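You operate a simulated robot arm through the tools that you are given. There is no shell and no other tool.

You are at the controls of a simulated robot arm. One attempt, no reset.

TASK
Clear the table leaf and push it in.
Fine: stack the green bowl in the orange one; bowls and chutney go onto the table. Set down upright: small jar.
Where things are to end (x, y in the base frame): bowl within 60 mm of [490, 520]; small jar within 60 mm of [710, 800].

It is judged by the outcome, as a careful person would: the job done as asked, and still so three seconds after it is handed in. It fails if anything else is knocked over, pushed out of place, dropped, spilled or broken.

THE ROBOT
A 7-joint arm with a two-finger parallel gripper, fixed in place. Base frame: the origin is at the foot of the arm, x ahead of it, y to its left, z up; the work surface is at about z = 712. Units: mm, rad, N and s.
Its first joint turns from -2.601 to 2.601 rad. Payload 3.43 kg.
The TCP is the grasp point between the finger pads, 30 mm short of the fingertips. In the tool frame z runs along the fingers and y along their closing line. Largest opening 94 mm; finger width 28, thickness 10; the body of the gripper, 50 by 96 mm, starts 55 mm behind the TCP.
Orientation is that of the tool frame in the base frame, as [roll, pitch, yaw] about the fixed x, y, z axes, in that order (R = Rz(yaw) Ry(pitch) Rx(roll)). With the fingers straight down and closing along the base's y, the tool's x points along the base's -x, its y along +y and its z along -z.

THE INTERFACE
- The arm moves only by the tool jog_arm. Its arguments are lists of equal length, an entry for each row: "delta_pos": the shift along the tool's x, y, z in mm, a list of three; "dr": the turn, a rotation vector about the tool's x, y, z in degrees, a list of three; "hand": the gripper command, from -1 (fully open) to 1 (shut), values between in proportion. In form: {"delta_pos": [[x, y, z], ...], "dr": [[wx, wy, wz], ...], "hand": [hand, ...]}. A call has 1 to 20 rows; each row shifts and turns the commanded pose from where the row before left it, along the tool's axes as they then stand. A row lasts 0.2 s, in which the tool goes at most 50 mm and 0.15 rad; a call with a longer step from one row to the next is refused whole, and so is a gripper value outside its range. A pose out of reach is approached as far as the arm can. The call stops where the force on the tool passes 40 N (or 10 N more than at its start, if that is more) or the arm is blocked; 0.2 s more then pass. The fingers move at their own pace (about 45 mm/s each) and stop on an object; they squeeze with about 29 N. The grip force told is the motor's: it shows also when the fingers shut on nothing. Time passes only in rows, and 0.2 s behind the last, so rows that do not move let the fingers close. It gives the time, the measured TCP pose, the force on the tool (base axes), the opening and the grip force at its end, in the units of the frame above (readings bear some noise), with the torque about the TCP (base axes, N m) and any sound that the robot's microphone picked up, and new pictures: "show" is both (left out), scene, wrist or none.
- Cameras (640 x 400 px; columns grow to the right, rows downward): "scene" is fixed at [399.5, 648.3, 1299.9]; the picture's right is [0.21, -0.98, 0.00], its down [0.65, 0.14, -0.75] and it looks along [0.73, 0.16, 0.66] (base axes); focal length 214 px, centre (320, 200). "wrist" rides on the gripper at [76, 14, -103] in the tool frame; the picture's right is [-0.18, 0.98, 0.00], its down [-0.75, -0.14, -0.64] and it looks along [-0.63, -0.12, 0.77] (tool axes); focal length 243 px, centre (320, 200). There is no depth. A picture from a camera that has moved, and an enlarged one, comes with that camera's place and axes in the base frame and with its lens.
- inspect(camera, box): a new picture of the part [left, top, right, bottom] of that camera's present view, enlarged. No time passes.
- hand_in(): hands the job in; it is judged then, once.

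Places have to be worked out from the pictures, the camera data and where the tool is seen. Open the gripper and draw the arm clear of the work before you hand the job in, unless the task says otherwise.

The tools are called after "Emit:" by a JSON object that holds its "method" and its "body". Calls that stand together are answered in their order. jog_arm: Moves the arm, as the interface text tells. Its arguments: {"type":"object","properties":{"delta_pos":{"type":"array","items":{"type":"array","items":{"type":"number"}}},"dr":{"type":"array","items":{"type":"array","items":{"type":"number"}}},"hand":{"type":"array","items":{"type":"number"}},"show":{"type":"string","enum":["both","scene","wrist","none"]}},"required":["delta_pos","dr","hand"]} The other tools are called the same way: inspect (camera, box) takes an enlarged picture of a part of a camera's view; hand_in () hands the job in.

At the start:

```text
time: 0.0
tcp_pos: [170.8, 689.3, 1071.7]
tcp_rot: [-3.141, 0.002, 3.14]
force: [-0.3, 0.3, -0.6]
torque: [0.03, -0.03, 0.0]
opening: 93.8
grasp_force: 0.1
```

scene: 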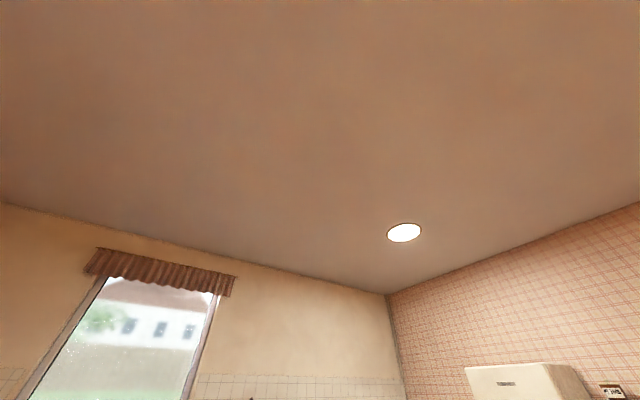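
wrist: 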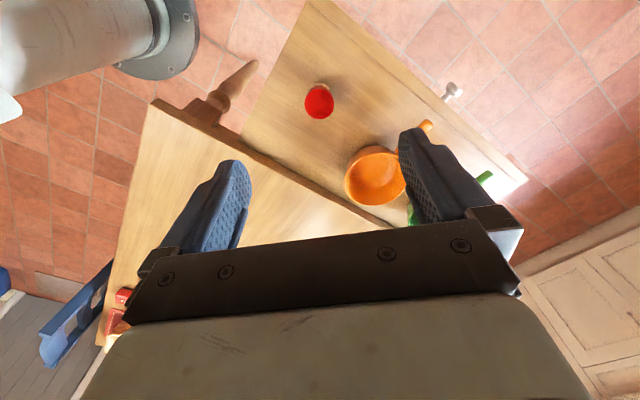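

The scene camera looks at the ceiling, so the wrist view has to do the work. I see a tabletop, a leaf carrying a red-topped item and an orange bowl, and something green behind a finger. I'll enlarge those regions.

Emit:
{"method": "inspect", "body": {"camera": "wrist", "box": [240, 40, 540, 240]}}

Emit:
{"method": "inspect", "body": {"camera": "wrist", "box": [0, 60, 300, 360]}}

Emit:
{"method": "inspect", "body": {"camera": "scene", "box": [0, 200, 640, 400]}}

```text
2.00 times, centred on (390, 140) of wrist
camera zoom: at [94.7, 701.9, 1174.6], right [0.19, 0.98, 0.0], down [0.75, -0.14, 0.64], along [0.63, -0.12, -0.77], focal length 485 px, centre (180, 320)
```

zoom: 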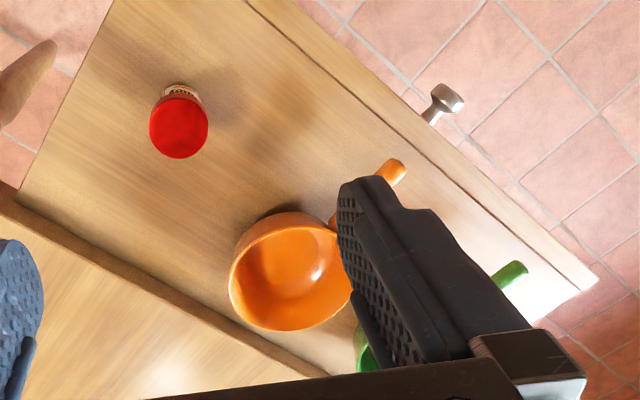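

```text
1.33 times, centred on (150, 210) of wrist
camera zoom: at [94.7, 701.9, 1174.6], right [0.19, 0.98, 0.0], down [0.75, -0.14, 0.64], along [0.63, -0.12, -0.77], focal length 324 px, centre (547, 187)
```

zoom: 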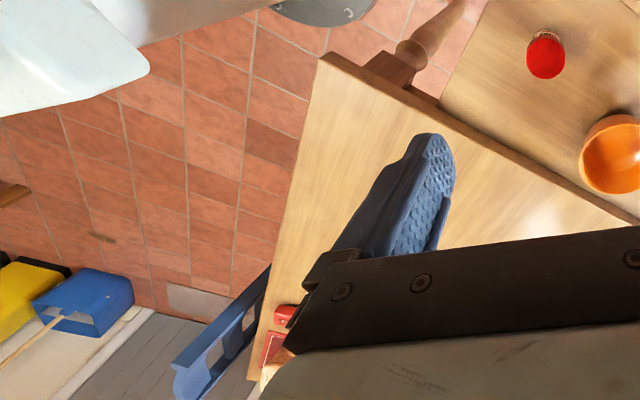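

```text
1.00 times, centred on (320, 300) of scene (not enlarged: the box is as wide or as high as the picture)
camera zoom: at [399.5, 648.3, 1299.9], right [0.21, -0.98, 0.0], down [0.65, 0.14, -0.75], along [0.73, 0.16, 0.66], focal length 214 px, centre (320, 100)
```

zoom: 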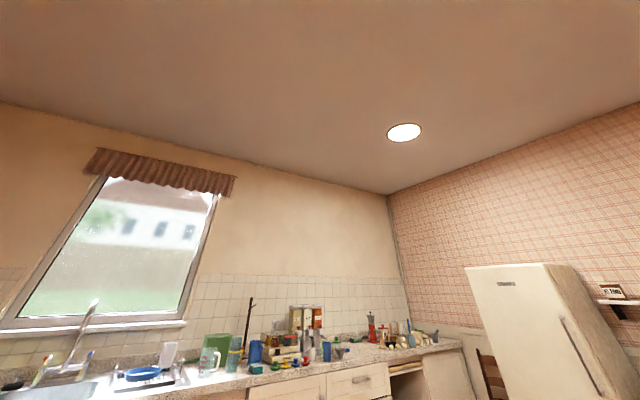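

The leaf has a knob on its outer edge, the jar has a red lid, and both bowls have stub handles. I'll rise and yaw the tool about 45° so the camera looks along the leaf and sees what the finger hides.

Emit:
{"method": "jog_arm", "body": {"delta_pos": [[0, 0, -15], [0, 0, -15], [0, 0, -15], [0, 0, -15], [0, 0, -15], [0, 0, -15]], "dr": [[0, 0, -7.5], [0, 0, -7.5], [0, 0, -7.5], [0, 0, -7.5], [0, 0, -7.5], [0, 0, -7.5]], "hand": [-1, -1, -1, -1, -1, -1], "show": "wrist"}}

```text
time: 1.4
tcp_pos: [174.5, 696.5, 1143.2]
tcp_rot: [3.133, 0.01, -2.355]
force: [1.0, 0.1, 0.2]
torque: [0.02, 0.02, 0.01]
opening: 93.8
grasp_force: 0.1
out of reach, approached as far as the arm can: row 5, 6
camera wrist: at [109.4, 650.1, 1245.1], right [-0.57, 0.82, 0.01], down [0.63, 0.43, 0.65], along [0.53, 0.37, -0.76], focal length 243 px, centre (320, 200)
```

wrist: 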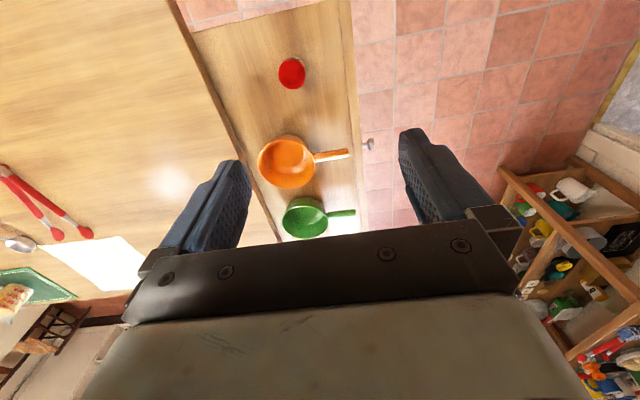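

From this view I estimate the jar near (226, 673), orange bowl centre near (405, 762), green bowl near (535, 894), and tongs and paper far off on the table. I'll move the camera outward for a closer look at the bowls and the jar's target area.

Emit:
{"method": "jog_arm", "body": {"delta_pos": [[-27, -26, 24], [-27, -26, 24], [-27, -26, 24], [-27, -26, 24], [-27, -26, 24], [-27, -26, 24]], "dr": [[0, 0, 0], [0, 0, 0], [0, 0, 0], [0, 0, 0], [0, 0, 0], [0, 0, 0]], "hand": [-1, -1, -1, -1, -1, -1], "show": "wrist"}}

```text
time: 2.8
tcp_pos: [400.4, 700.7, 997.6]
tcp_rot: [3.14, 0.0, -2.357]
force: [-0.9, 1.0, 0.5]
torque: [-0.02, -0.04, -0.02]
opening: 94.0
grasp_force: 0.1
camera wrist: at [336.2, 655.3, 1100.4], right [-0.56, 0.83, 0.0], down [0.63, 0.43, 0.64], along [0.53, 0.36, -0.77], focal length 243 px, centre (320, 200)
```

wrist: 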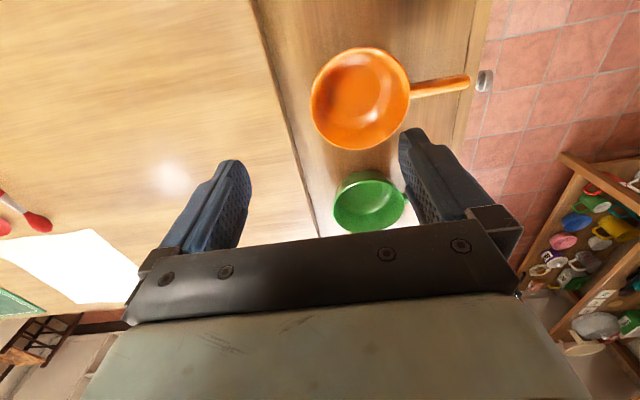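

Closer view of both bowls. I'll enlarge it to measure the rims and heights, and look for anything in the jar's target area.

Emit:
{"method": "inspect", "body": {"camera": "wrist", "box": [280, 30, 500, 170]}}

Emit:
{"method": "inspect", "body": {"camera": "wrist", "box": [240, 140, 440, 260]}}

```text
2.86 times, centred on (390, 100) of wrist
camera zoom: at [336.2, 655.3, 1100.4], right [-0.56, 0.83, 0.0], down [0.63, 0.43, 0.64], along [0.53, 0.36, -0.77], focal length 693 px, centre (120, 486)
```

zoom: 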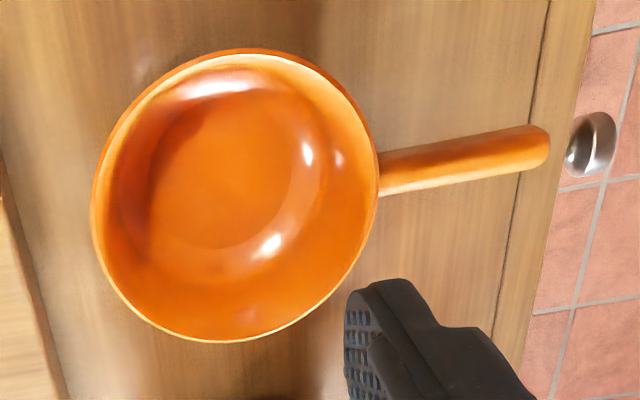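

```text
3.20 times, centred on (340, 200) of wrist
camera zoom: at [336.2, 655.3, 1100.4], right [-0.56, 0.83, 0.0], down [0.63, 0.43, 0.64], along [0.53, 0.36, -0.77], focal length 776 px, centre (256, 200)
```

zoom: 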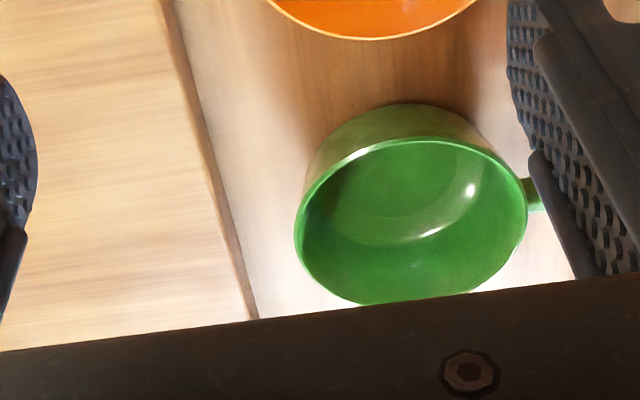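

The bowls are alike: rim diameter about 130 mm, rim height roughly z 766, centres near (392, 757) and (517, 885). The knob is near (275, 915). I'll start with the jar: move above it and turn so the fingers close tangentially and the camera looks outward.

Emit:
{"method": "jog_arm", "body": {"delta_pos": [[28, 20, 27.6], [28, 20, 27.6], [28, 20, 27.6], [28, 20, 27.6], [28, 20, 27.6], [0, 0, 0], [0, 0, 0], [0, 0, 0], [0, 0, 0]], "dr": [[0, 0, 0], [0, 0, 0], [0, 0, 0], [0, 0, 0], [0, 0, 0], [0, 0, -6.5], [0, 0, -6.5], [0, 0, -6.5], [0, 0, -6.5]], "hand": [-1, -1, -1, -1, -1, -1, -1, -1, -1], "show": "wrist"}}

```text
time: 4.8
tcp_pos: [225.7, 674.9, 858.8]
tcp_rot: [-3.14, 0.001, -1.903]
force: [0.1, 0.3, -1.1]
torque: [0.0, -0.01, 0.01]
opening: 94.0
grasp_force: 0.0
camera wrist: at [188.6, 606.1, 961.7], right [-0.87, 0.49, 0.0], down [0.38, 0.67, 0.64], along [0.32, 0.56, -0.77], focal length 243 px, centre (320, 200)
```

wrist: 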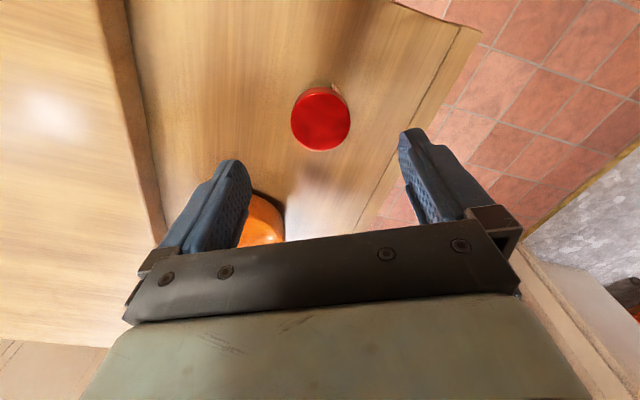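

The jar is right below the TCP. I'll enlarge it for its height and diameter, and check the table/leaf step.

Emit:
{"method": "inspect", "body": {"camera": "wrist", "box": [260, 60, 400, 160]}}

Emit:
{"method": "inspect", "body": {"camera": "wrist", "box": [80, 0, 300, 250]}}

```text
4.00 times, centred on (330, 110) of wrist
camera zoom: at [188.6, 606.1, 961.7], right [-0.87, 0.49, 0.0], down [0.38, 0.67, 0.64], along [0.32, 0.56, -0.77], focal length 970 px, centre (280, 560)
```

zoom: 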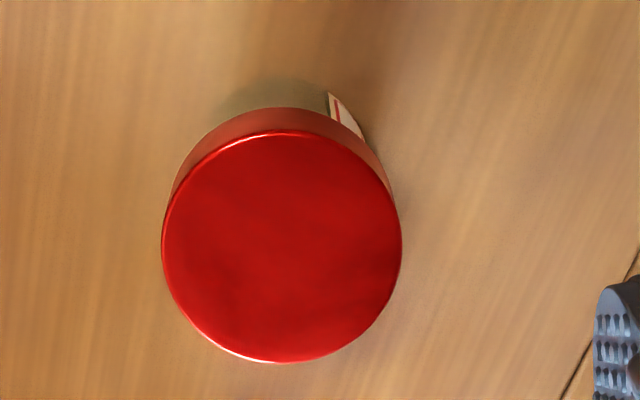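

```text
1.60 times, centred on (190, 125) of wrist
camera zoom: at [188.6, 606.1, 961.7], right [-0.87, 0.49, 0.0], down [0.38, 0.67, 0.64], along [0.32, 0.56, -0.77], focal length 388 px, centre (528, 320)
```

zoom: 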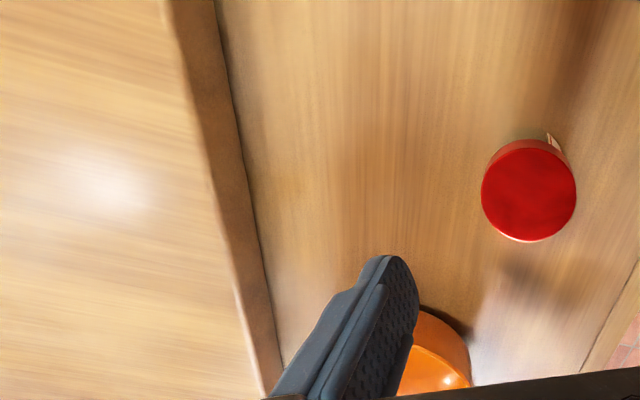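

Lid is about 50 mm across, top near z 765, at about (228, 675). The leaf is near 712–720 and the tabletop about 33 mm higher. The jar's target is beyond vertical reach, so I'll tilt the fingers outward about 25° before grasping.

Emit:
{"method": "jog_arm", "body": {"delta_pos": [[0, 0, 0], [0, 0, 0], [0, 0, 0], [0, 0, 0]], "dr": [[0, -6.25, 0], [0, -6.25, 0], [0, -6.25, 0], [0, -6.25, 0]], "hand": [-1, -1, -1, -1], "show": "wrist"}}

```text
time: 5.8
tcp_pos: [227.1, 676.0, 860.5]
tcp_rot: [3.141, 0.438, -1.904]
force: [0.1, -0.6, 0.4]
torque: [0.02, 0.03, 0.0]
opening: 94.2
grasp_force: 0.0
camera wrist: at [176.8, 572.0, 921.2], right [-0.87, 0.48, 0.08], down [0.27, 0.34, 0.9], along [0.4, 0.81, -0.43], focal length 243 px, centre (320, 200)
```

wrist: 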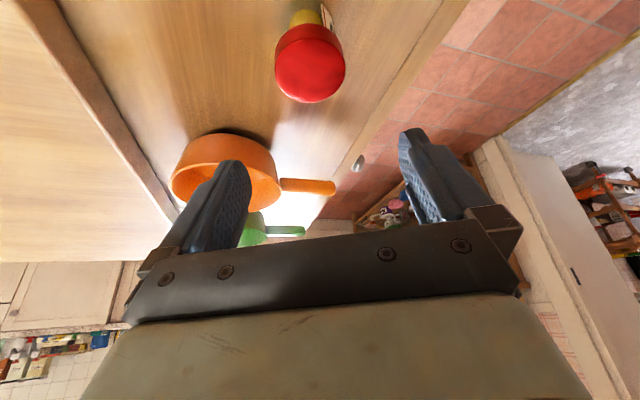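

The tilted view gives nearly side-on profiles, so I'll enlarge the jar and the orange bowl for heights.

Emit:
{"method": "inspect", "body": {"camera": "wrist", "box": [250, 0, 378, 110]}}

Emit:
{"method": "inspect", "body": {"camera": "wrist", "box": [150, 110, 360, 250]}}

```text
3.64 times, centred on (314, 55) of wrist
camera zoom: at [176.8, 572.0, 921.2], right [-0.87, 0.48, 0.08], down [0.27, 0.34, 0.9], along [0.4, 0.81, -0.43], focal length 882 px, centre (342, 727)
```

zoom: 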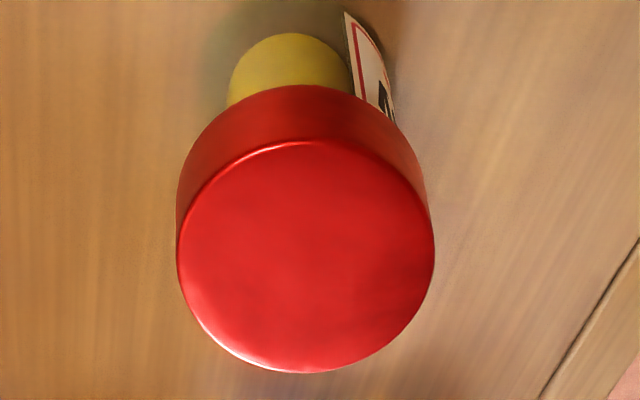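

```text
2.86 times, centred on (255, 180) of wrist
camera zoom: at [176.8, 572.0, 921.2], right [-0.87, 0.48, 0.08], down [0.27, 0.34, 0.9], along [0.4, 0.81, -0.43], focal length 693 px, centre (506, 257)
```

zoom: 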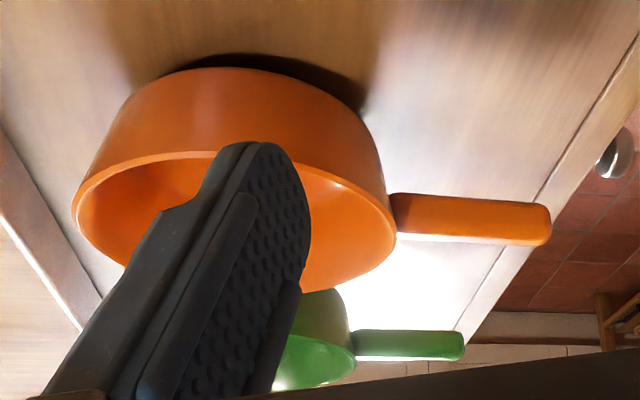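

The jar axis is at (227, 676), lid top z about 765, and the TCP is straight above it. I'll descend vertically at this tilt to z ≈ 757, leaving the fingertips a few mm off the leaf.

Emit:
{"method": "jog_arm", "body": {"delta_pos": [[11.9, 0, 25.35], [11.9, 0, 25.35], [11.9, 0, 25.35], [2.08, 0, 4.44], [2.08, 0, 4.44], [2.08, 0, 4.44], [2.08, 0, 4.44]], "dr": [[0, 0, 0], [0, 0, 0], [0, 0, 0], [0, 0, 0], [0, 0, 0], [0, 0, 0], [0, 0, 0]], "hand": [-1, -1, -1, -1, -1, -1, -1], "show": "wrist"}}

```text
time: 7.4
tcp_pos: [228.2, 673.8, 757.3]
tcp_rot: [3.141, 0.436, -1.904]
force: [0.7, -0.7, -0.5]
torque: [0.01, 0.01, -0.04]
opening: 94.0
grasp_force: 0.1
camera wrist: at [177.8, 570.8, 817.2], right [-0.87, 0.48, 0.08], down [0.27, 0.34, 0.9], along [0.4, 0.81, -0.43], focal length 243 px, centre (320, 200)
```

wrist: 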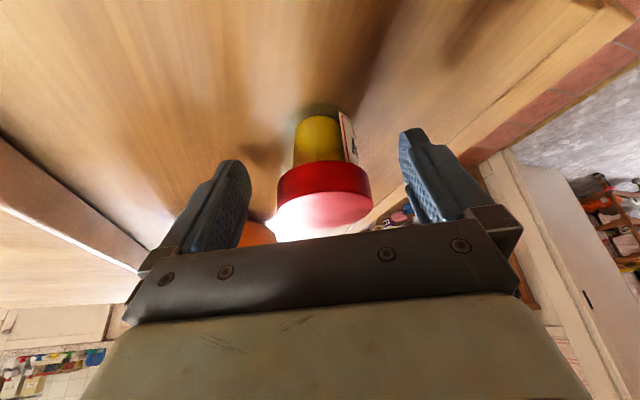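

The lid sits between the open fingers, centred on the TCP. I'll close the gripper and give it time to settle.

Emit:
{"method": "jog_arm", "body": {"delta_pos": [[0, 0, 0], [0, 0, 0], [0, 0, 0], [0, 0, 0], [0, 0, 0], [0, 0, 0]], "dr": [[0, 0, 0], [0, 0, 0], [0, 0, 0], [0, 0, 0], [0, 0, 0], [0, 0, 0]], "hand": [1, 1, 1, 1, 1, 1], "show": "wrist"}}

```text
time: 8.8
tcp_pos: [227.5, 674.3, 756.4]
tcp_rot: [3.141, 0.437, -1.904]
force: [-0.6, -0.7, 0.0]
torque: [0.03, 0.04, 0.01]
opening: 52.8
grasp_force: 29.0
camera wrist: at [177.8, 570.9, 817.3], right [-0.87, 0.48, 0.08], down [0.27, 0.34, 0.9], along [0.4, 0.81, -0.43], focal length 243 px, centre (320, 200)
```

wrist: 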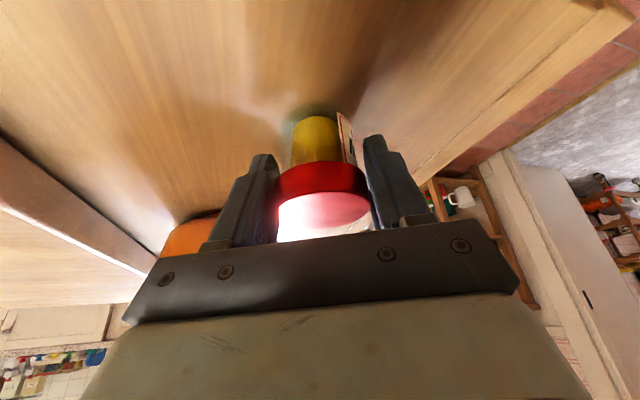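

Gripped: opening 52.8, force 29 N. I'll lift it straight up in small rows and check the load.

Emit:
{"method": "jog_arm", "body": {"delta_pos": [[-4.2, 0, -9.05], [-8.5, 0, -18.1], [-8.5, 0, -18.1], [-10.6, 0, -22.6], [-10.6, 0, -22.6], [0, 0, 0]], "dr": [[0, 0, 0], [0, 0, 0], [0, 0, 0], [0, 0, 0], [0, 0, 0], [0, 0, 0]], "hand": [1, 1, 1, 1, 1, 1], "show": "wrist"}}

```text
time: 10.2
tcp_pos: [227.4, 674.6, 858.5]
tcp_rot: [-3.14, 0.435, -1.903]
force: [-0.6, 0.8, -1.5]
torque: [-0.05, 0.03, 0.04]
opening: 52.8
grasp_force: 28.8
camera wrist: at [177.3, 571.0, 919.0], right [-0.87, 0.48, 0.08], down [0.27, 0.34, 0.9], along [0.4, 0.81, -0.43], focal length 243 px, centre (320, 200)
```

wrist: 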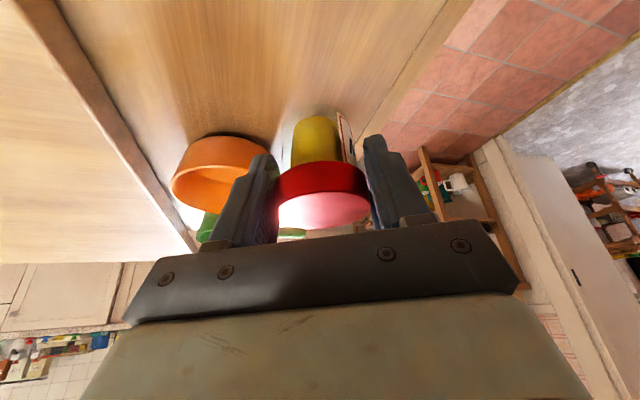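

Lift is clean, with no slip. Next I rotate about vertical to face the target's azimuth, then carry the jar outward over the table at this height.

Emit:
{"method": "jog_arm", "body": {"delta_pos": [[0, 0, 0], [0, 0, 0], [0, 0, 0], [0, 0, 0], [-14, -11.5, 6.5], [-29, -23.2, 13.5], [-29, -23.2, 13.5], [-29, -23.2, 13.5], [-29, -23.2, 13.5], [-29, -23.2, 13.5], [-29, -23.2, 13.5], [-14, -11.5, 6.5]], "dr": [[2.38, 0, 5.1], [2.38, 0, 5.1], [2.38, 0, 5.1], [2.38, 0, 5.1], [0, 0, 0], [0, 0, 0], [0, 0, 0], [0, 0, 0], [0, 0, 0], [0, 0, 0], [0, 0, 0], [0, 0, 0]], "hand": [1, 1, 1, 1, 1, 1, 1, 1, 1, 1, 1, 1], "show": "wrist"}}

```text
time: 12.8
tcp_pos: [493.8, 733.4, 855.4]
tcp_rot: [3.141, 0.436, -2.295]
force: [-0.5, 0.7, -2.4]
torque: [0.02, 0.01, 0.04]
opening: 52.8
grasp_force: 29.0
camera wrist: at [409.2, 658.1, 916.9], right [-0.63, 0.78, 0.08], down [0.38, 0.21, 0.9], along [0.68, 0.59, -0.43], focal length 243 px, centre (320, 200)
```

wrist: 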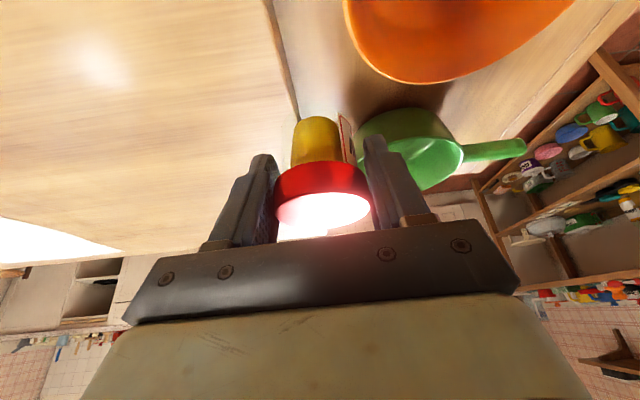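

Jar is held steady over the table edge region. I'll check the target area for obstacles before going farther.

Emit:
{"method": "inspect", "body": {"camera": "wrist", "box": [120, 100, 330, 260]}}

```text
2.50 times, centred on (225, 180) of wrist
camera zoom: at [409.2, 658.1, 916.9], right [-0.63, 0.78, 0.08], down [0.38, 0.21, 0.9], along [0.68, 0.59, -0.43], focal length 606 px, centre (558, 250)
```

zoom: 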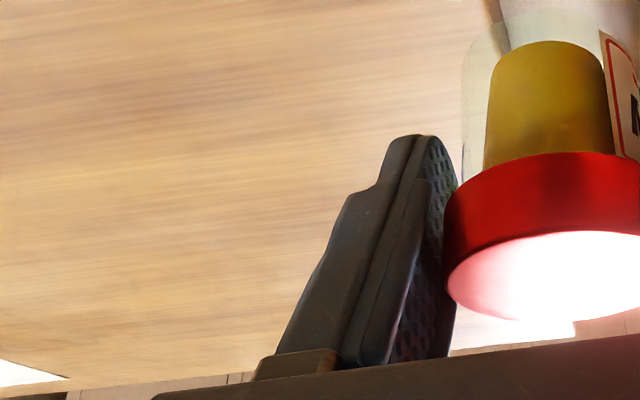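

The target area is clear wood. I'll continue outward toward (695, 783) at the same height.

Emit:
{"method": "jog_arm", "body": {"delta_pos": [[-25.8, -19.6, 12.0], [-25.8, -19.6, 12.0], [-25.8, -19.6, 12.0], [-25.8, -19.6, 12.0], [-25.8, -19.6, 12.0], [-25.8, -19.6, 12.0], [0, 0, 0]], "dr": [[0, 0, 0], [0, 0, 0], [0, 0, 0], [0, 0, 0], [0, 0, 0], [0, 0, 0], [0, 0, 0]], "hand": [1, 1, 1, 1, 1, 1, 1], "show": "wrist"}}

```text
time: 14.4
tcp_pos: [700.5, 786.1, 856.3]
tcp_rot: [3.14, 0.435, -2.295]
force: [0.4, 0.3, -2.5]
torque: [0.03, 0.01, -0.03]
opening: 52.9
grasp_force: 28.5
camera wrist: at [615.2, 708.8, 917.0], right [-0.62, 0.78, 0.08], down [0.38, 0.21, 0.9], along [0.68, 0.59, -0.43], focal length 243 px, centre (320, 200)
```

wrist: 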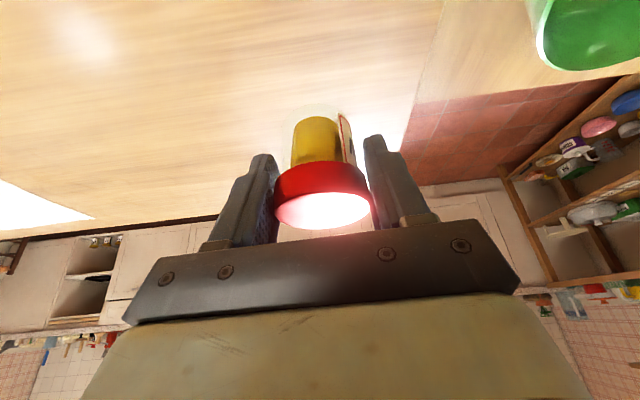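

The jar is now over (700, 786), 17 mm from its target. I'll lower it to about 45 mm higher than its leaf contact height, then feel for the table in small steps.

Emit:
{"method": "jog_arm", "body": {"delta_pos": [[8.4, 0, 18.1], [8.4, 0, 18.1], [4.2, 0, 9.07], [0, 0, 0]], "dr": [[0, 0, 0], [0, 0, 0], [0, 0, 0], [0, 0, 0]], "hand": [1, 1, 1, 1], "show": "wrist"}}

```text
time: 15.4
tcp_pos: [698.5, 784.1, 807.4]
tcp_rot: [3.141, 0.437, -2.296]
force: [-1.2, -0.1, -2.2]
torque: [-0.04, -0.01, 0.01]
opening: 52.9
grasp_force: 28.9
camera wrist: at [613.6, 707.8, 867.9], right [-0.62, 0.78, 0.08], down [0.38, 0.21, 0.9], along [0.68, 0.59, -0.43], focal length 243 px, centre (320, 200)
```

wrist: 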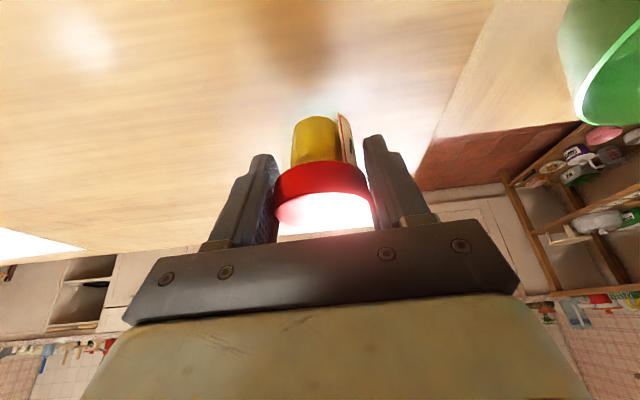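

No contact yet at z 807. Continuing down in 2.5 mm steps.

Emit:
{"method": "jog_arm", "body": {"delta_pos": [[1.06, 0, 2.27], [1.06, 0, 2.27], [1.06, 0, 2.27]], "dr": [[0, 0, 0], [0, 0, 0], [0, 0, 0]], "hand": [1, 1, 1], "show": "none"}}

Emit:
{"method": "jog_arm", "body": {"delta_pos": [[1.06, 0, 2.27], [0, 0, 0]], "dr": [[0, 0, 0], [0, 0, 0]], "hand": [1, 1], "show": "wrist"}}

```text
time: 16.2
tcp_pos: [698.3, 783.9, 798.7]
tcp_rot: [3.141, 0.437, -2.296]
force: [0.2, 0.4, -1.0]
torque: [-0.01, -0.01, 0.0]
opening: 52.8
grasp_force: 29.3
```

```text
time: 16.8
tcp_pos: [697.3, 783.9, 796.0]
tcp_rot: [3.141, 0.436, -2.298]
force: [0.5, 0.2, -1.7]
torque: [0.04, 0.01, -0.02]
opening: 52.7
grasp_force: 28.9
camera wrist: at [612.8, 706.6, 857.6], right [-0.62, 0.78, 0.08], down [0.38, 0.21, 0.9], along [0.68, 0.59, -0.43], focal length 243 px, centre (320, 200)
```

wrist: 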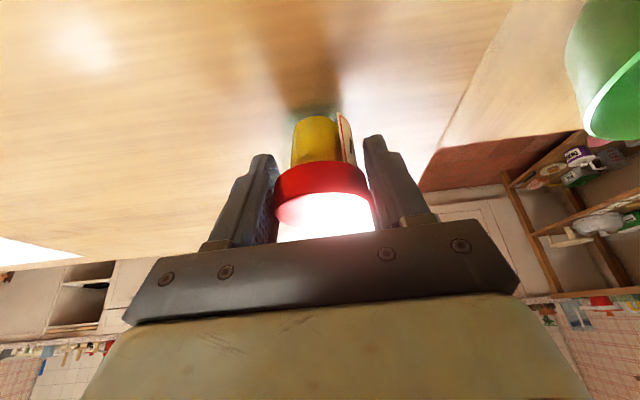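

Still free at 796, with the shadow closing in on the base. Continuing with single 2 mm steps.

Emit:
{"method": "jog_arm", "body": {"delta_pos": [[0.85, 0, 1.81], [0, 0, 0]], "dr": [[0, 0, 0], [0, 0, 0]], "hand": [1, 1], "show": "none"}}

Emit:
{"method": "jog_arm", "body": {"delta_pos": [[0.85, 0, 1.81], [0, 0, 0]], "dr": [[0, 0, 0], [0, 0, 0]], "hand": [1, 1], "show": "none"}}

Emit:
{"method": "jog_arm", "body": {"delta_pos": [[0.85, 0, 1.81], [0, 0, 0]], "dr": [[0, 0, 0], [0, 0, 0]], "hand": [1, 1], "show": "wrist"}}

```text
time: 17.4
tcp_pos: [698.1, 783.1, 794.0]
tcp_rot: [-3.141, 0.437, -2.297]
force: [-0.2, 0.0, -1.7]
torque: [0.02, 0.01, 0.01]
opening: 52.9
grasp_force: 28.8
```

```text
time: 18.0
tcp_pos: [697.0, 784.3, 794.5]
tcp_rot: [-3.14, 0.439, -2.297]
force: [-2.3, -1.2, 17.2]
torque: [-0.25, 0.1, -0.01]
opening: 52.7
grasp_force: 28.4
```

```text
time: 18.6
tcp_pos: [698.9, 783.9, 792.0]
tcp_rot: [-3.141, 0.44, -2.297]
force: [1.0, 1.1, 24.0]
torque: [0.19, -0.18, 0.04]
opening: 53.0
grasp_force: 29.0
camera wrist: at [612.5, 707.4, 852.6], right [-0.62, 0.78, 0.08], down [0.38, 0.21, 0.9], along [0.68, 0.59, -0.43], focal length 243 px, centre (320, 200)
```

wrist: 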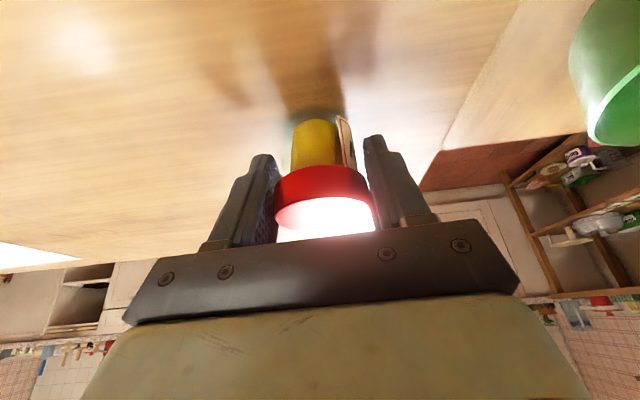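

Contact at z ≈ 794 (24 N now), so the table is about 37 mm above the leaf. I'll ease up 2 mm to unload, then open the fingers.

Emit:
{"method": "jog_arm", "body": {"delta_pos": [[-0.85, 0, -1.81], [0, 0, 0], [0, 0, 0], [0, 0, 0], [0, 0, 0], [0, 0, 0]], "dr": [[0, 0, 0], [0, 0, 0], [0, 0, 0], [0, 0, 0], [0, 0, 0], [0, 0, 0]], "hand": [1, 1, -1, -1, -1, -1], "show": "wrist"}}

```text
time: 20.0
tcp_pos: [697.4, 783.4, 793.0]
tcp_rot: [3.141, 0.435, -2.297]
force: [-0.9, 0.7, 0.3]
torque: [0.0, -0.01, -0.01]
opening: 94.2
grasp_force: 0.0
camera wrist: at [613.1, 707.6, 853.5], right [-0.62, 0.78, 0.08], down [0.38, 0.21, 0.9], along [0.68, 0.59, -0.43], focal length 243 px, centre (320, 200)
```

wrist: 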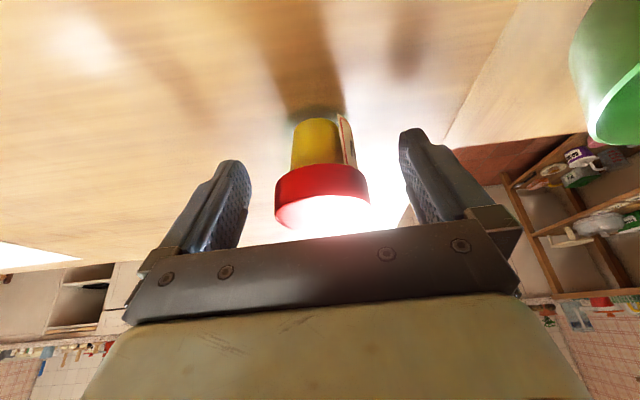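

The jar stands upright at about (697, 783). I'll withdraw straight up, swing back toward the orange bowl, and level the tool.

Emit:
{"method": "jog_arm", "body": {"delta_pos": [[-7, 0, -15.1], [-14, 0, -30.2], [-21, 0, -45.3], [32, 24.2, -14.8], [32, 24.2, -14.8], [32, 24.2, -14.8], [32, 24.2, -14.8], [32, 24.2, -14.8], [32, 24.2, -14.8], [32, 24.2, -14.8], [32, 24.2, -14.8], [0, 0, 0], [0, 0, 0], [0, 0, 0], [0, 0, 0]], "dr": [[0, 0, 0], [0, 0, 0], [0, 0, 0], [0, 0, 0], [0, 0, 0], [0, 0, 0], [0, 0, 0], [0, 0, 0], [0, 0, 0], [0, 0, 0], [0, 0, 0], [0, 6.25, 0], [0, 6.25, 0], [0, 6.25, 0], [0, 6.25, 0]], "hand": [-1, -1, -1, -1, -1, -1, -1, -1, -1, -1, -1, -1, -1, -1, -1], "show": "wrist"}}

```text
time: 23.2
tcp_pos: [365.2, 700.0, 891.1]
tcp_rot: [-3.14, -0.002, -2.296]
force: [0.8, -0.2, 0.3]
torque: [0.05, 0.03, 0.04]
opening: 94.0
grasp_force: 0.1
camera wrist: at [304.2, 651.1, 995.4], right [-0.61, 0.79, 0.0], down [0.61, 0.47, 0.64], along [0.51, 0.39, -0.77], focal length 243 px, centre (320, 200)
```

wrist: 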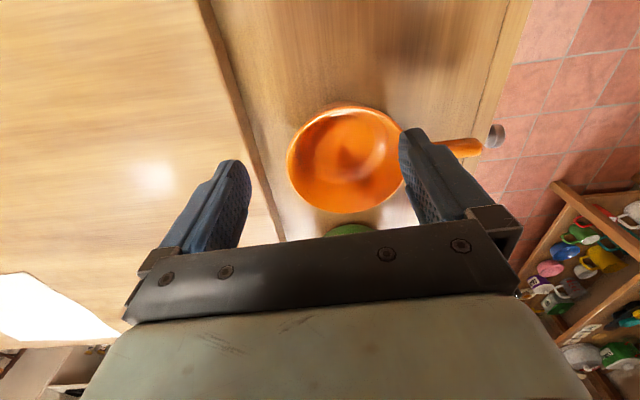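

Now I'll enlarge the orange bowl from here to fix its rim centre and height.

Emit:
{"method": "inspect", "body": {"camera": "wrist", "box": [270, 90, 430, 230]}}

```text
2.86 times, centred on (350, 160) of wrist
camera zoom: at [304.2, 651.1, 995.4], right [-0.61, 0.79, 0.0], down [0.61, 0.47, 0.64], along [0.51, 0.39, -0.77], focal length 693 px, centre (234, 314)
```

zoom: 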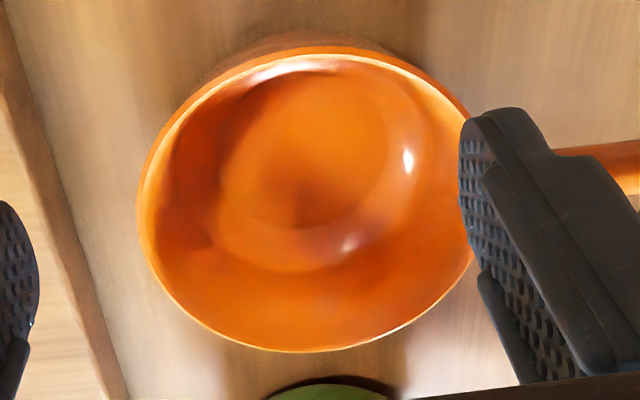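

Combining views, the orange rim centre is about (392, 754), rim z ≈ 770, radius about 65. I'll turn the tool so it closes radially and tilt 15° to match the wall taper, staying high above the near rim point.

Emit:
{"method": "jog_arm", "body": {"delta_pos": [[0, 0, 0], [0, 0, 0], [0, 0, 0], [0, 0, 0], [0, 0, 0], [0, 0, 0], [0, 0, 0], [0, 0, 0], [0, 0, 0], [0, 0, 0], [0, 0, 0], [0, 0, 0]], "dr": [[0, 0, 7.6], [0, 0, 7.6], [0, 0, 7.6], [0, 0, 7.6], [0, 0, 7.6], [0, 0, 7.6], [0, 0, 7.6], [0, 0, 7.6], [0, 0, 7.6], [0, 0, 7.6], [-7.5, 0, 0], [-7.5, 0, 0]], "hand": [-1, -1, -1, -1, -1, -1, -1, -1, -1, -1, -1, -1], "show": "wrist"}}

```text
time: 25.8
tcp_pos: [366.1, 698.7, 891.7]
tcp_rot: [2.878, -0.001, 2.661]
force: [0.8, -0.2, 0.0]
torque: [0.0, 0.01, 0.04]
opening: 93.9
grasp_force: 0.2
camera wrist: at [292.2, 722.1, 995.0], right [0.6, 0.76, 0.26], down [0.53, -0.62, 0.58], along [0.6, -0.22, -0.77], focal length 243 px, centre (320, 200)
```

wrist: 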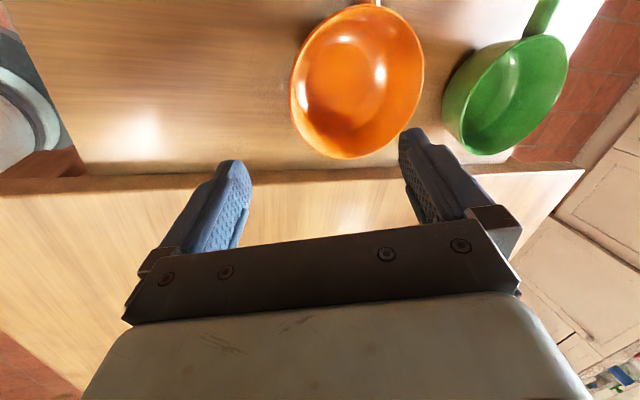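

Both bowls are visible from this side. I'll enlarge the orange rim to locate its near point relative to the TCP.

Emit:
{"method": "inspect", "body": {"camera": "wrist", "box": [270, 0, 450, 170]}}

Emit:
{"method": "inspect", "body": {"camera": "wrist", "box": [420, 0, 600, 170]}}

```text
2.35 times, centred on (360, 85) of wrist
camera zoom: at [292.2, 722.1, 995.0], right [0.6, 0.76, 0.26], down [0.53, -0.62, 0.58], along [0.6, -0.22, -0.77], focal length 571 px, centre (226, 471)
```

zoom: 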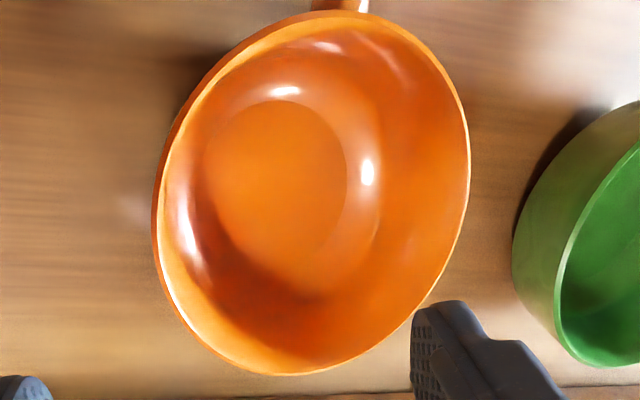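

```text
2.35 times, centred on (510, 85) of wrist
camera zoom: at [292.2, 722.1, 995.0], right [0.6, 0.76, 0.26], down [0.53, -0.62, 0.58], along [0.6, -0.22, -0.77], focal length 571 px, centre (-127, 471)
```

zoom: 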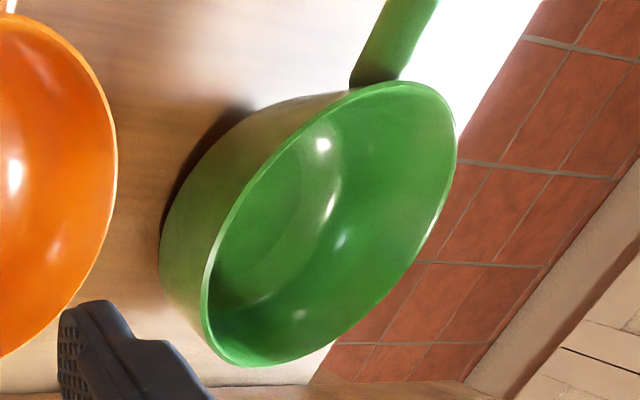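

Circle-fitting several views gives the orange rim centre at (399.5, 761), z ≈ 770, R ≈ 66, and the green rim at about (535, 896) with the same size. I'll descend part-way toward the near rim wall point and verify.

Emit:
{"method": "jog_arm", "body": {"delta_pos": [[-0.2, -5.97, 26.65], [-0.2, -5.97, 26.65], [-0.2, -5.97, 26.65], [0, 0, 0]], "dr": [[0, 0, 0], [0, 0, 0], [0, 0, 0], [0, 0, 0]], "hand": [-1, -1, -1, -1], "show": "wrist"}}

Emit:
{"method": "inspect", "body": {"camera": "wrist", "box": [200, 60, 460, 240]}}

```text
time: 26.8
tcp_pos: [366.5, 701.4, 809.8]
tcp_rot: [2.876, -0.002, 2.66]
force: [0.3, -0.5, 0.5]
torque: [0.02, 0.01, -0.04]
opening: 94.4
grasp_force: 0.0
camera wrist: at [293.7, 724.1, 913.1], right [0.6, 0.76, 0.26], down [0.53, -0.62, 0.58], along [0.6, -0.22, -0.77], focal length 243 px, centre (320, 200)
```

wrist: 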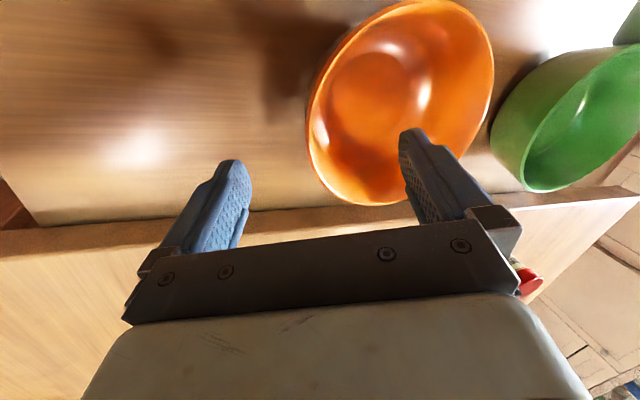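

```text
2.22 times, centred on (330, 150) of wrist
camera zoom: at [293.7, 724.1, 913.1], right [0.6, 0.76, 0.26], down [0.53, -0.62, 0.58], along [0.6, -0.22, -0.77], focal length 539 px, centre (298, 311)
```

zoom: 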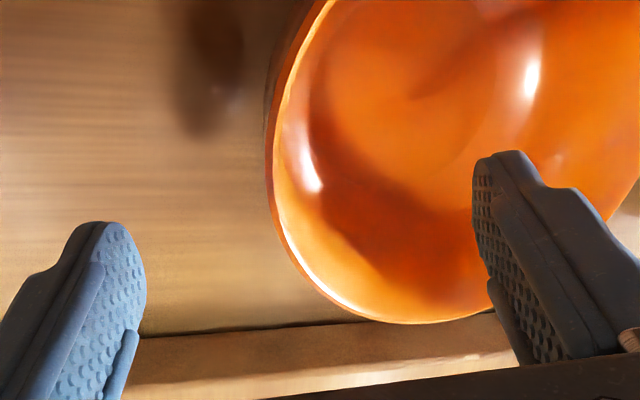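

The rim lies where predicted. I'll go down the remaining 35 mm so the fingertips straddle the wall about 25 mm deep.

Emit:
{"method": "jog_arm", "body": {"delta_pos": [[-0.4, -1.94, 8.55], [-0.4, -1.94, 8.55], [-0.4, -1.94, 8.55], [-0.4, -1.94, 8.55], [0, 0, 0]], "dr": [[0, 0, 0], [0, 0, 0], [0, 0, 0], [0, 0, 0], [0, 0, 0]], "hand": [-1, -1, -1, -1, -1], "show": "wrist"}}

Emit:
{"method": "inspect", "body": {"camera": "wrist", "box": [200, 60, 460, 240]}}

```text
time: 28.0
tcp_pos: [369.8, 703.4, 774.0]
tcp_rot: [2.88, 0.0, 2.661]
force: [-0.1, -0.5, -0.2]
torque: [-0.01, 0.02, 0.02]
opening: 93.8
grasp_force: 0.0
camera wrist: at [295.9, 726.0, 877.5], right [0.6, 0.76, 0.25], down [0.53, -0.62, 0.58], along [0.6, -0.22, -0.77], focal length 243 px, centre (320, 200)
```

wrist: 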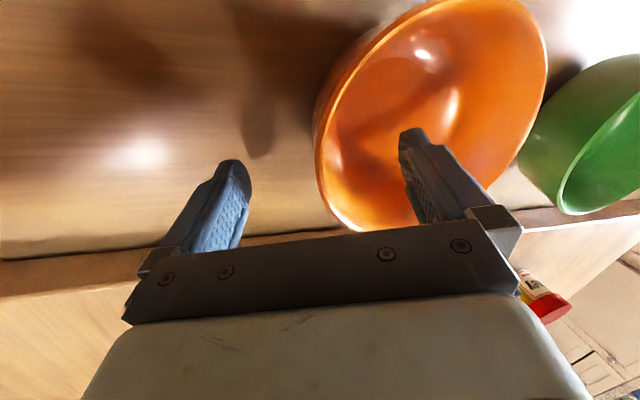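

```text
2.22 times, centred on (330, 150) of wrist
camera zoom: at [295.9, 726.0, 877.5], right [0.6, 0.76, 0.25], down [0.53, -0.62, 0.58], along [0.6, -0.22, -0.77], focal length 539 px, centre (298, 311)
```

zoom: 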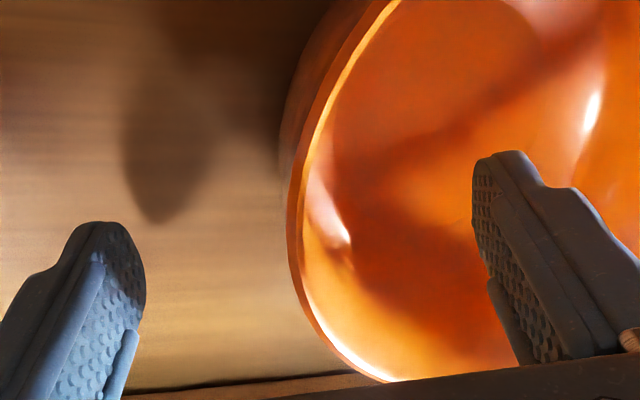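

The rim wall is centred between the fingers at the TCP. Closing on the wall now.

Emit:
{"method": "jog_arm", "body": {"delta_pos": [[0, 0, 0], [0, 0, 0], [0, 0, 0], [0, 0, 0], [0, 0, 0], [0, 0, 0], [0, 0, 0], [0, 0, 0]], "dr": [[0, 0, 0], [0, 0, 0], [0, 0, 0], [0, 0, 0], [0, 0, 0], [0, 0, 0], [0, 0, 0], [0, 0, 0]], "hand": [1, 1, 1, 1, 1, 1, 1, 1], "show": "wrist"}}

Emit:
{"method": "inspect", "body": {"camera": "wrist", "box": [200, 60, 460, 240]}}

```text
time: 29.8
tcp_pos: [369.1, 702.9, 774.7]
tcp_rot: [2.878, 0.0, 2.659]
force: [0.1, 0.7, 1.3]
torque: [0.02, -0.01, -0.05]
opening: 8.2
grasp_force: 28.6
camera wrist: at [295.9, 726.0, 877.7], right [0.6, 0.76, 0.25], down [0.53, -0.62, 0.58], along [0.6, -0.22, -0.77], focal length 243 px, centre (320, 200)
```

wrist: 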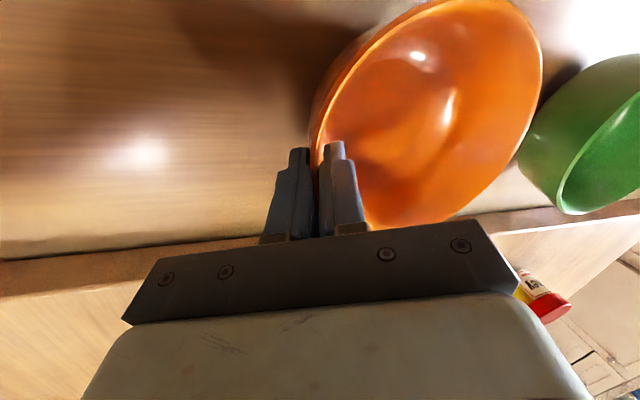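

```text
2.22 times, centred on (330, 150) of wrist
camera zoom: at [295.9, 726.0, 877.7], right [0.6, 0.76, 0.25], down [0.53, -0.62, 0.58], along [0.6, -0.22, -0.77], focal length 539 px, centre (298, 311)
```

zoom: 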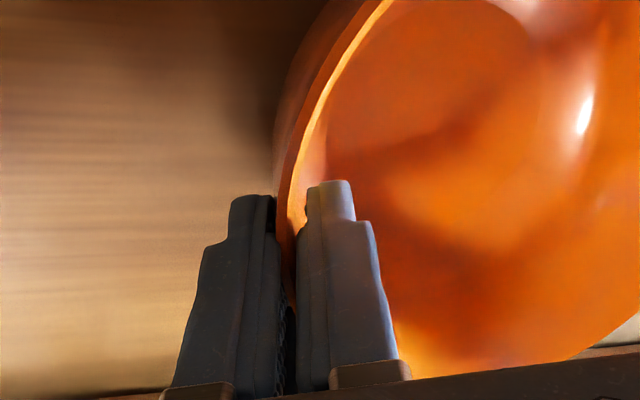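

Gripped with opening 8.2 and 28.6 N. I'll lift 15 mm slowly and check for slip or tilt.

Emit:
{"method": "jog_arm", "body": {"delta_pos": [[0, 1.3, -4.83], [0, 1.3, -4.83], [0, 1.3, -4.83], [0, 0, 0]], "dr": [[0, 0, 0], [0, 0, 0], [0, 0, 0], [0, 0, 0]], "hand": [1, 1, 1, 1], "show": "wrist"}}

```text
time: 30.8
tcp_pos: [370.6, 702.5, 789.2]
tcp_rot: [2.88, 0.0, 2.659]
force: [0.8, -0.5, -3.1]
torque: [-0.2, 0.02, -0.02]
opening: 8.0
grasp_force: 28.5
camera wrist: at [297.0, 726.0, 891.7], right [0.6, 0.76, 0.25], down [0.53, -0.62, 0.58], along [0.6, -0.22, -0.77], focal length 243 px, centre (320, 200)
```

wrist: 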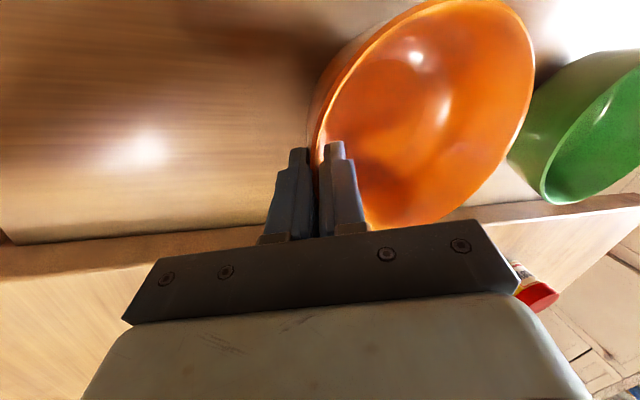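

Load is about 3 N and the grip holds, with only a slight settling. Lifting further to clear everything.

Emit:
{"method": "jog_arm", "body": {"delta_pos": [[0, 2.6, -9.66], [0, 3.9, -14.5], [0, 5.2, -19.3], [0, 5.2, -19.3], [0, 2.6, -9.66], [0, 0, 0]], "dr": [[0, 0, 0], [0, 0, 0], [0, 0, 0], [0, 0, 0], [0, 0, 0], [0, 0, 0]], "hand": [1, 1, 1, 1, 1, 1], "show": "wrist"}}

```text
time: 32.2
tcp_pos: [369.2, 703.4, 864.0]
tcp_rot: [2.88, -0.001, 2.661]
force: [0.7, -0.1, -2.8]
torque: [-0.19, 0.06, 0.0]
opening: 8.2
grasp_force: 29.0
camera wrist: at [296.9, 726.0, 967.6], right [0.6, 0.76, 0.25], down [0.53, -0.62, 0.58], along [0.6, -0.22, -0.77], focal length 243 px, centre (320, 200)
```

wrist: 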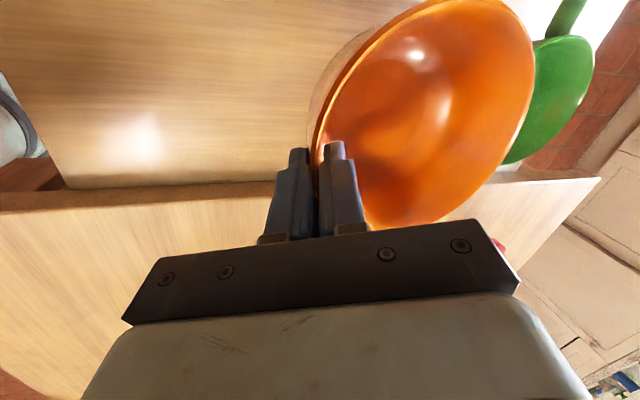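

The bowl is held level at 2.8 N. I'll carry it over the table to put its centre at (490, 520), keeping the tool orientation fixed.

Emit:
{"method": "jog_arm", "body": {"delta_pos": [[-10.6, -9.2, -2.5], [-21.3, -18.5, -4.96], [-21.3, -18.5, -4.96], [-21.3, -18.5, -4.96], [-21.3, -18.5, -4.96], [-21.3, -18.5, -4.96], [-21.3, -18.5, -4.96], [-21.3, -18.5, -4.96], [-21.3, -18.5, -4.96], [-10.6, -9.2, -2.5], [0, 0, 0]], "dr": [[0, 0, 0], [0, 0, 0], [0, 0, 0], [0, 0, 0], [0, 0, 0], [0, 0, 0], [0, 0, 0], [0, 0, 0], [0, 0, 0], [0, 0, 0], [0, 0, 0]], "hand": [1, 1, 1, 1, 1, 1, 1, 1, 1, 1, 1], "show": "wrist"}}

```text
time: 34.6
tcp_pos: [459.7, 462.5, 864.5]
tcp_rot: [2.879, 0.0, 2.66]
force: [0.5, 0.0, -2.8]
torque: [-0.25, 0.05, 0.03]
opening: 8.0
grasp_force: 29.2
camera wrist: at [386.9, 485.3, 967.5], right [0.6, 0.76, 0.25], down [0.53, -0.62, 0.58], along [0.6, -0.22, -0.77], focal length 243 px, centre (320, 200)
```

wrist: 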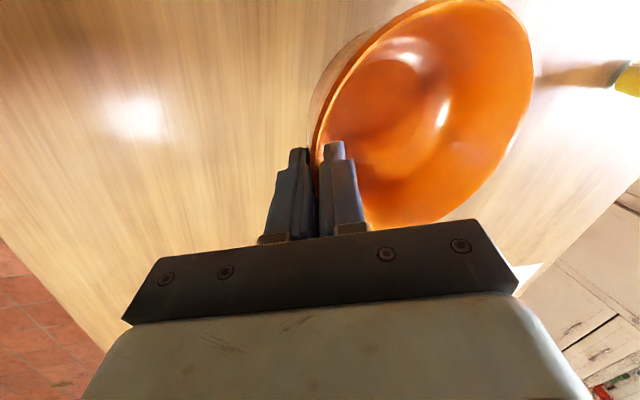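

Bowl is over the target, with only wood below. Lowering 46 mm, then feeling for contact near z ≈ 812.

Emit:
{"method": "jog_arm", "body": {"delta_pos": [[0, -3.97, 14.8], [0, -3.97, 14.8], [0, -3.97, 14.8], [0, 0, 0]], "dr": [[0, 0, 0], [0, 0, 0], [0, 0, 0], [0, 0, 0]], "hand": [1, 1, 1, 1], "show": "none"}}

Emit:
{"method": "jog_arm", "body": {"delta_pos": [[0, -0.52, 1.93], [0, 0, 0]], "dr": [[0, 0, 0], [0, 0, 0]], "hand": [1, 1], "show": "none"}}

Emit:
{"method": "jog_arm", "body": {"delta_pos": [[0, -0.52, 1.93], [0, 0, 0]], "dr": [[0, 0, 0], [0, 0, 0]], "hand": [1, 1], "show": "wrist"}}

```text
time: 35.6
tcp_pos: [460.9, 462.5, 817.1]
tcp_rot: [2.881, 0.001, 2.661]
force: [0.2, 0.1, -2.6]
torque: [-0.21, 0.06, 0.04]
opening: 7.7
grasp_force: 28.9
```

```text
time: 36.2
tcp_pos: [460.4, 462.8, 816.6]
tcp_rot: [2.879, 0.0, 2.661]
force: [0.5, -0.1, -3.1]
torque: [-0.17, 0.07, 0.03]
opening: 8.2
grasp_force: 28.6
```

```text
time: 36.8
tcp_pos: [459.8, 462.9, 814.7]
tcp_rot: [2.881, 0.001, 2.659]
force: [-0.1, -1.2, -0.3]
torque: [-0.02, 0.0, 0.03]
opening: 8.1
grasp_force: 28.5
camera wrist: at [387.3, 484.3, 917.6], right [0.6, 0.76, 0.25], down [0.53, -0.62, 0.58], along [0.6, -0.22, -0.77], focal length 243 px, centre (320, 200)
```

wrist: 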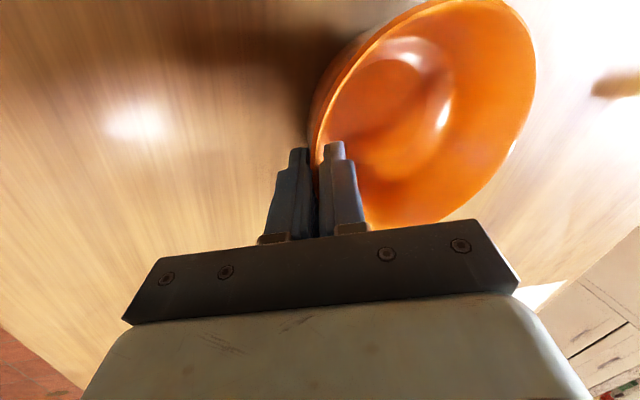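

Torque and load have dropped to near zero, so the far bottom edge is touching. Continuing in 1.5 mm steps to seat it flat.

Emit:
{"method": "jog_arm", "body": {"delta_pos": [[0, -0.39, 1.45], [0, 0, 0]], "dr": [[0, 0, 0], [0, 0, 0]], "hand": [1, 1], "show": "none"}}

Emit:
{"method": "jog_arm", "body": {"delta_pos": [[0, -0.39, 1.45], [0, 0, 0]], "dr": [[0, 0, 0], [0, 0, 0]], "hand": [1, 1], "show": "none"}}

```text
time: 37.4
tcp_pos: [460.4, 461.5, 815.0]
tcp_rot: [2.88, 0.0, 2.66]
force: [-0.7, -0.7, 0.0]
torque: [-0.03, -0.07, -0.01]
opening: 8.0
grasp_force: 29.2
```

```text
time: 38.0
tcp_pos: [460.3, 462.3, 811.9]
tcp_rot: [2.881, 0.0, 2.659]
force: [1.8, -2.6, 4.2]
torque: [0.03, 0.01, -0.08]
opening: 8.1
grasp_force: 29.0
```

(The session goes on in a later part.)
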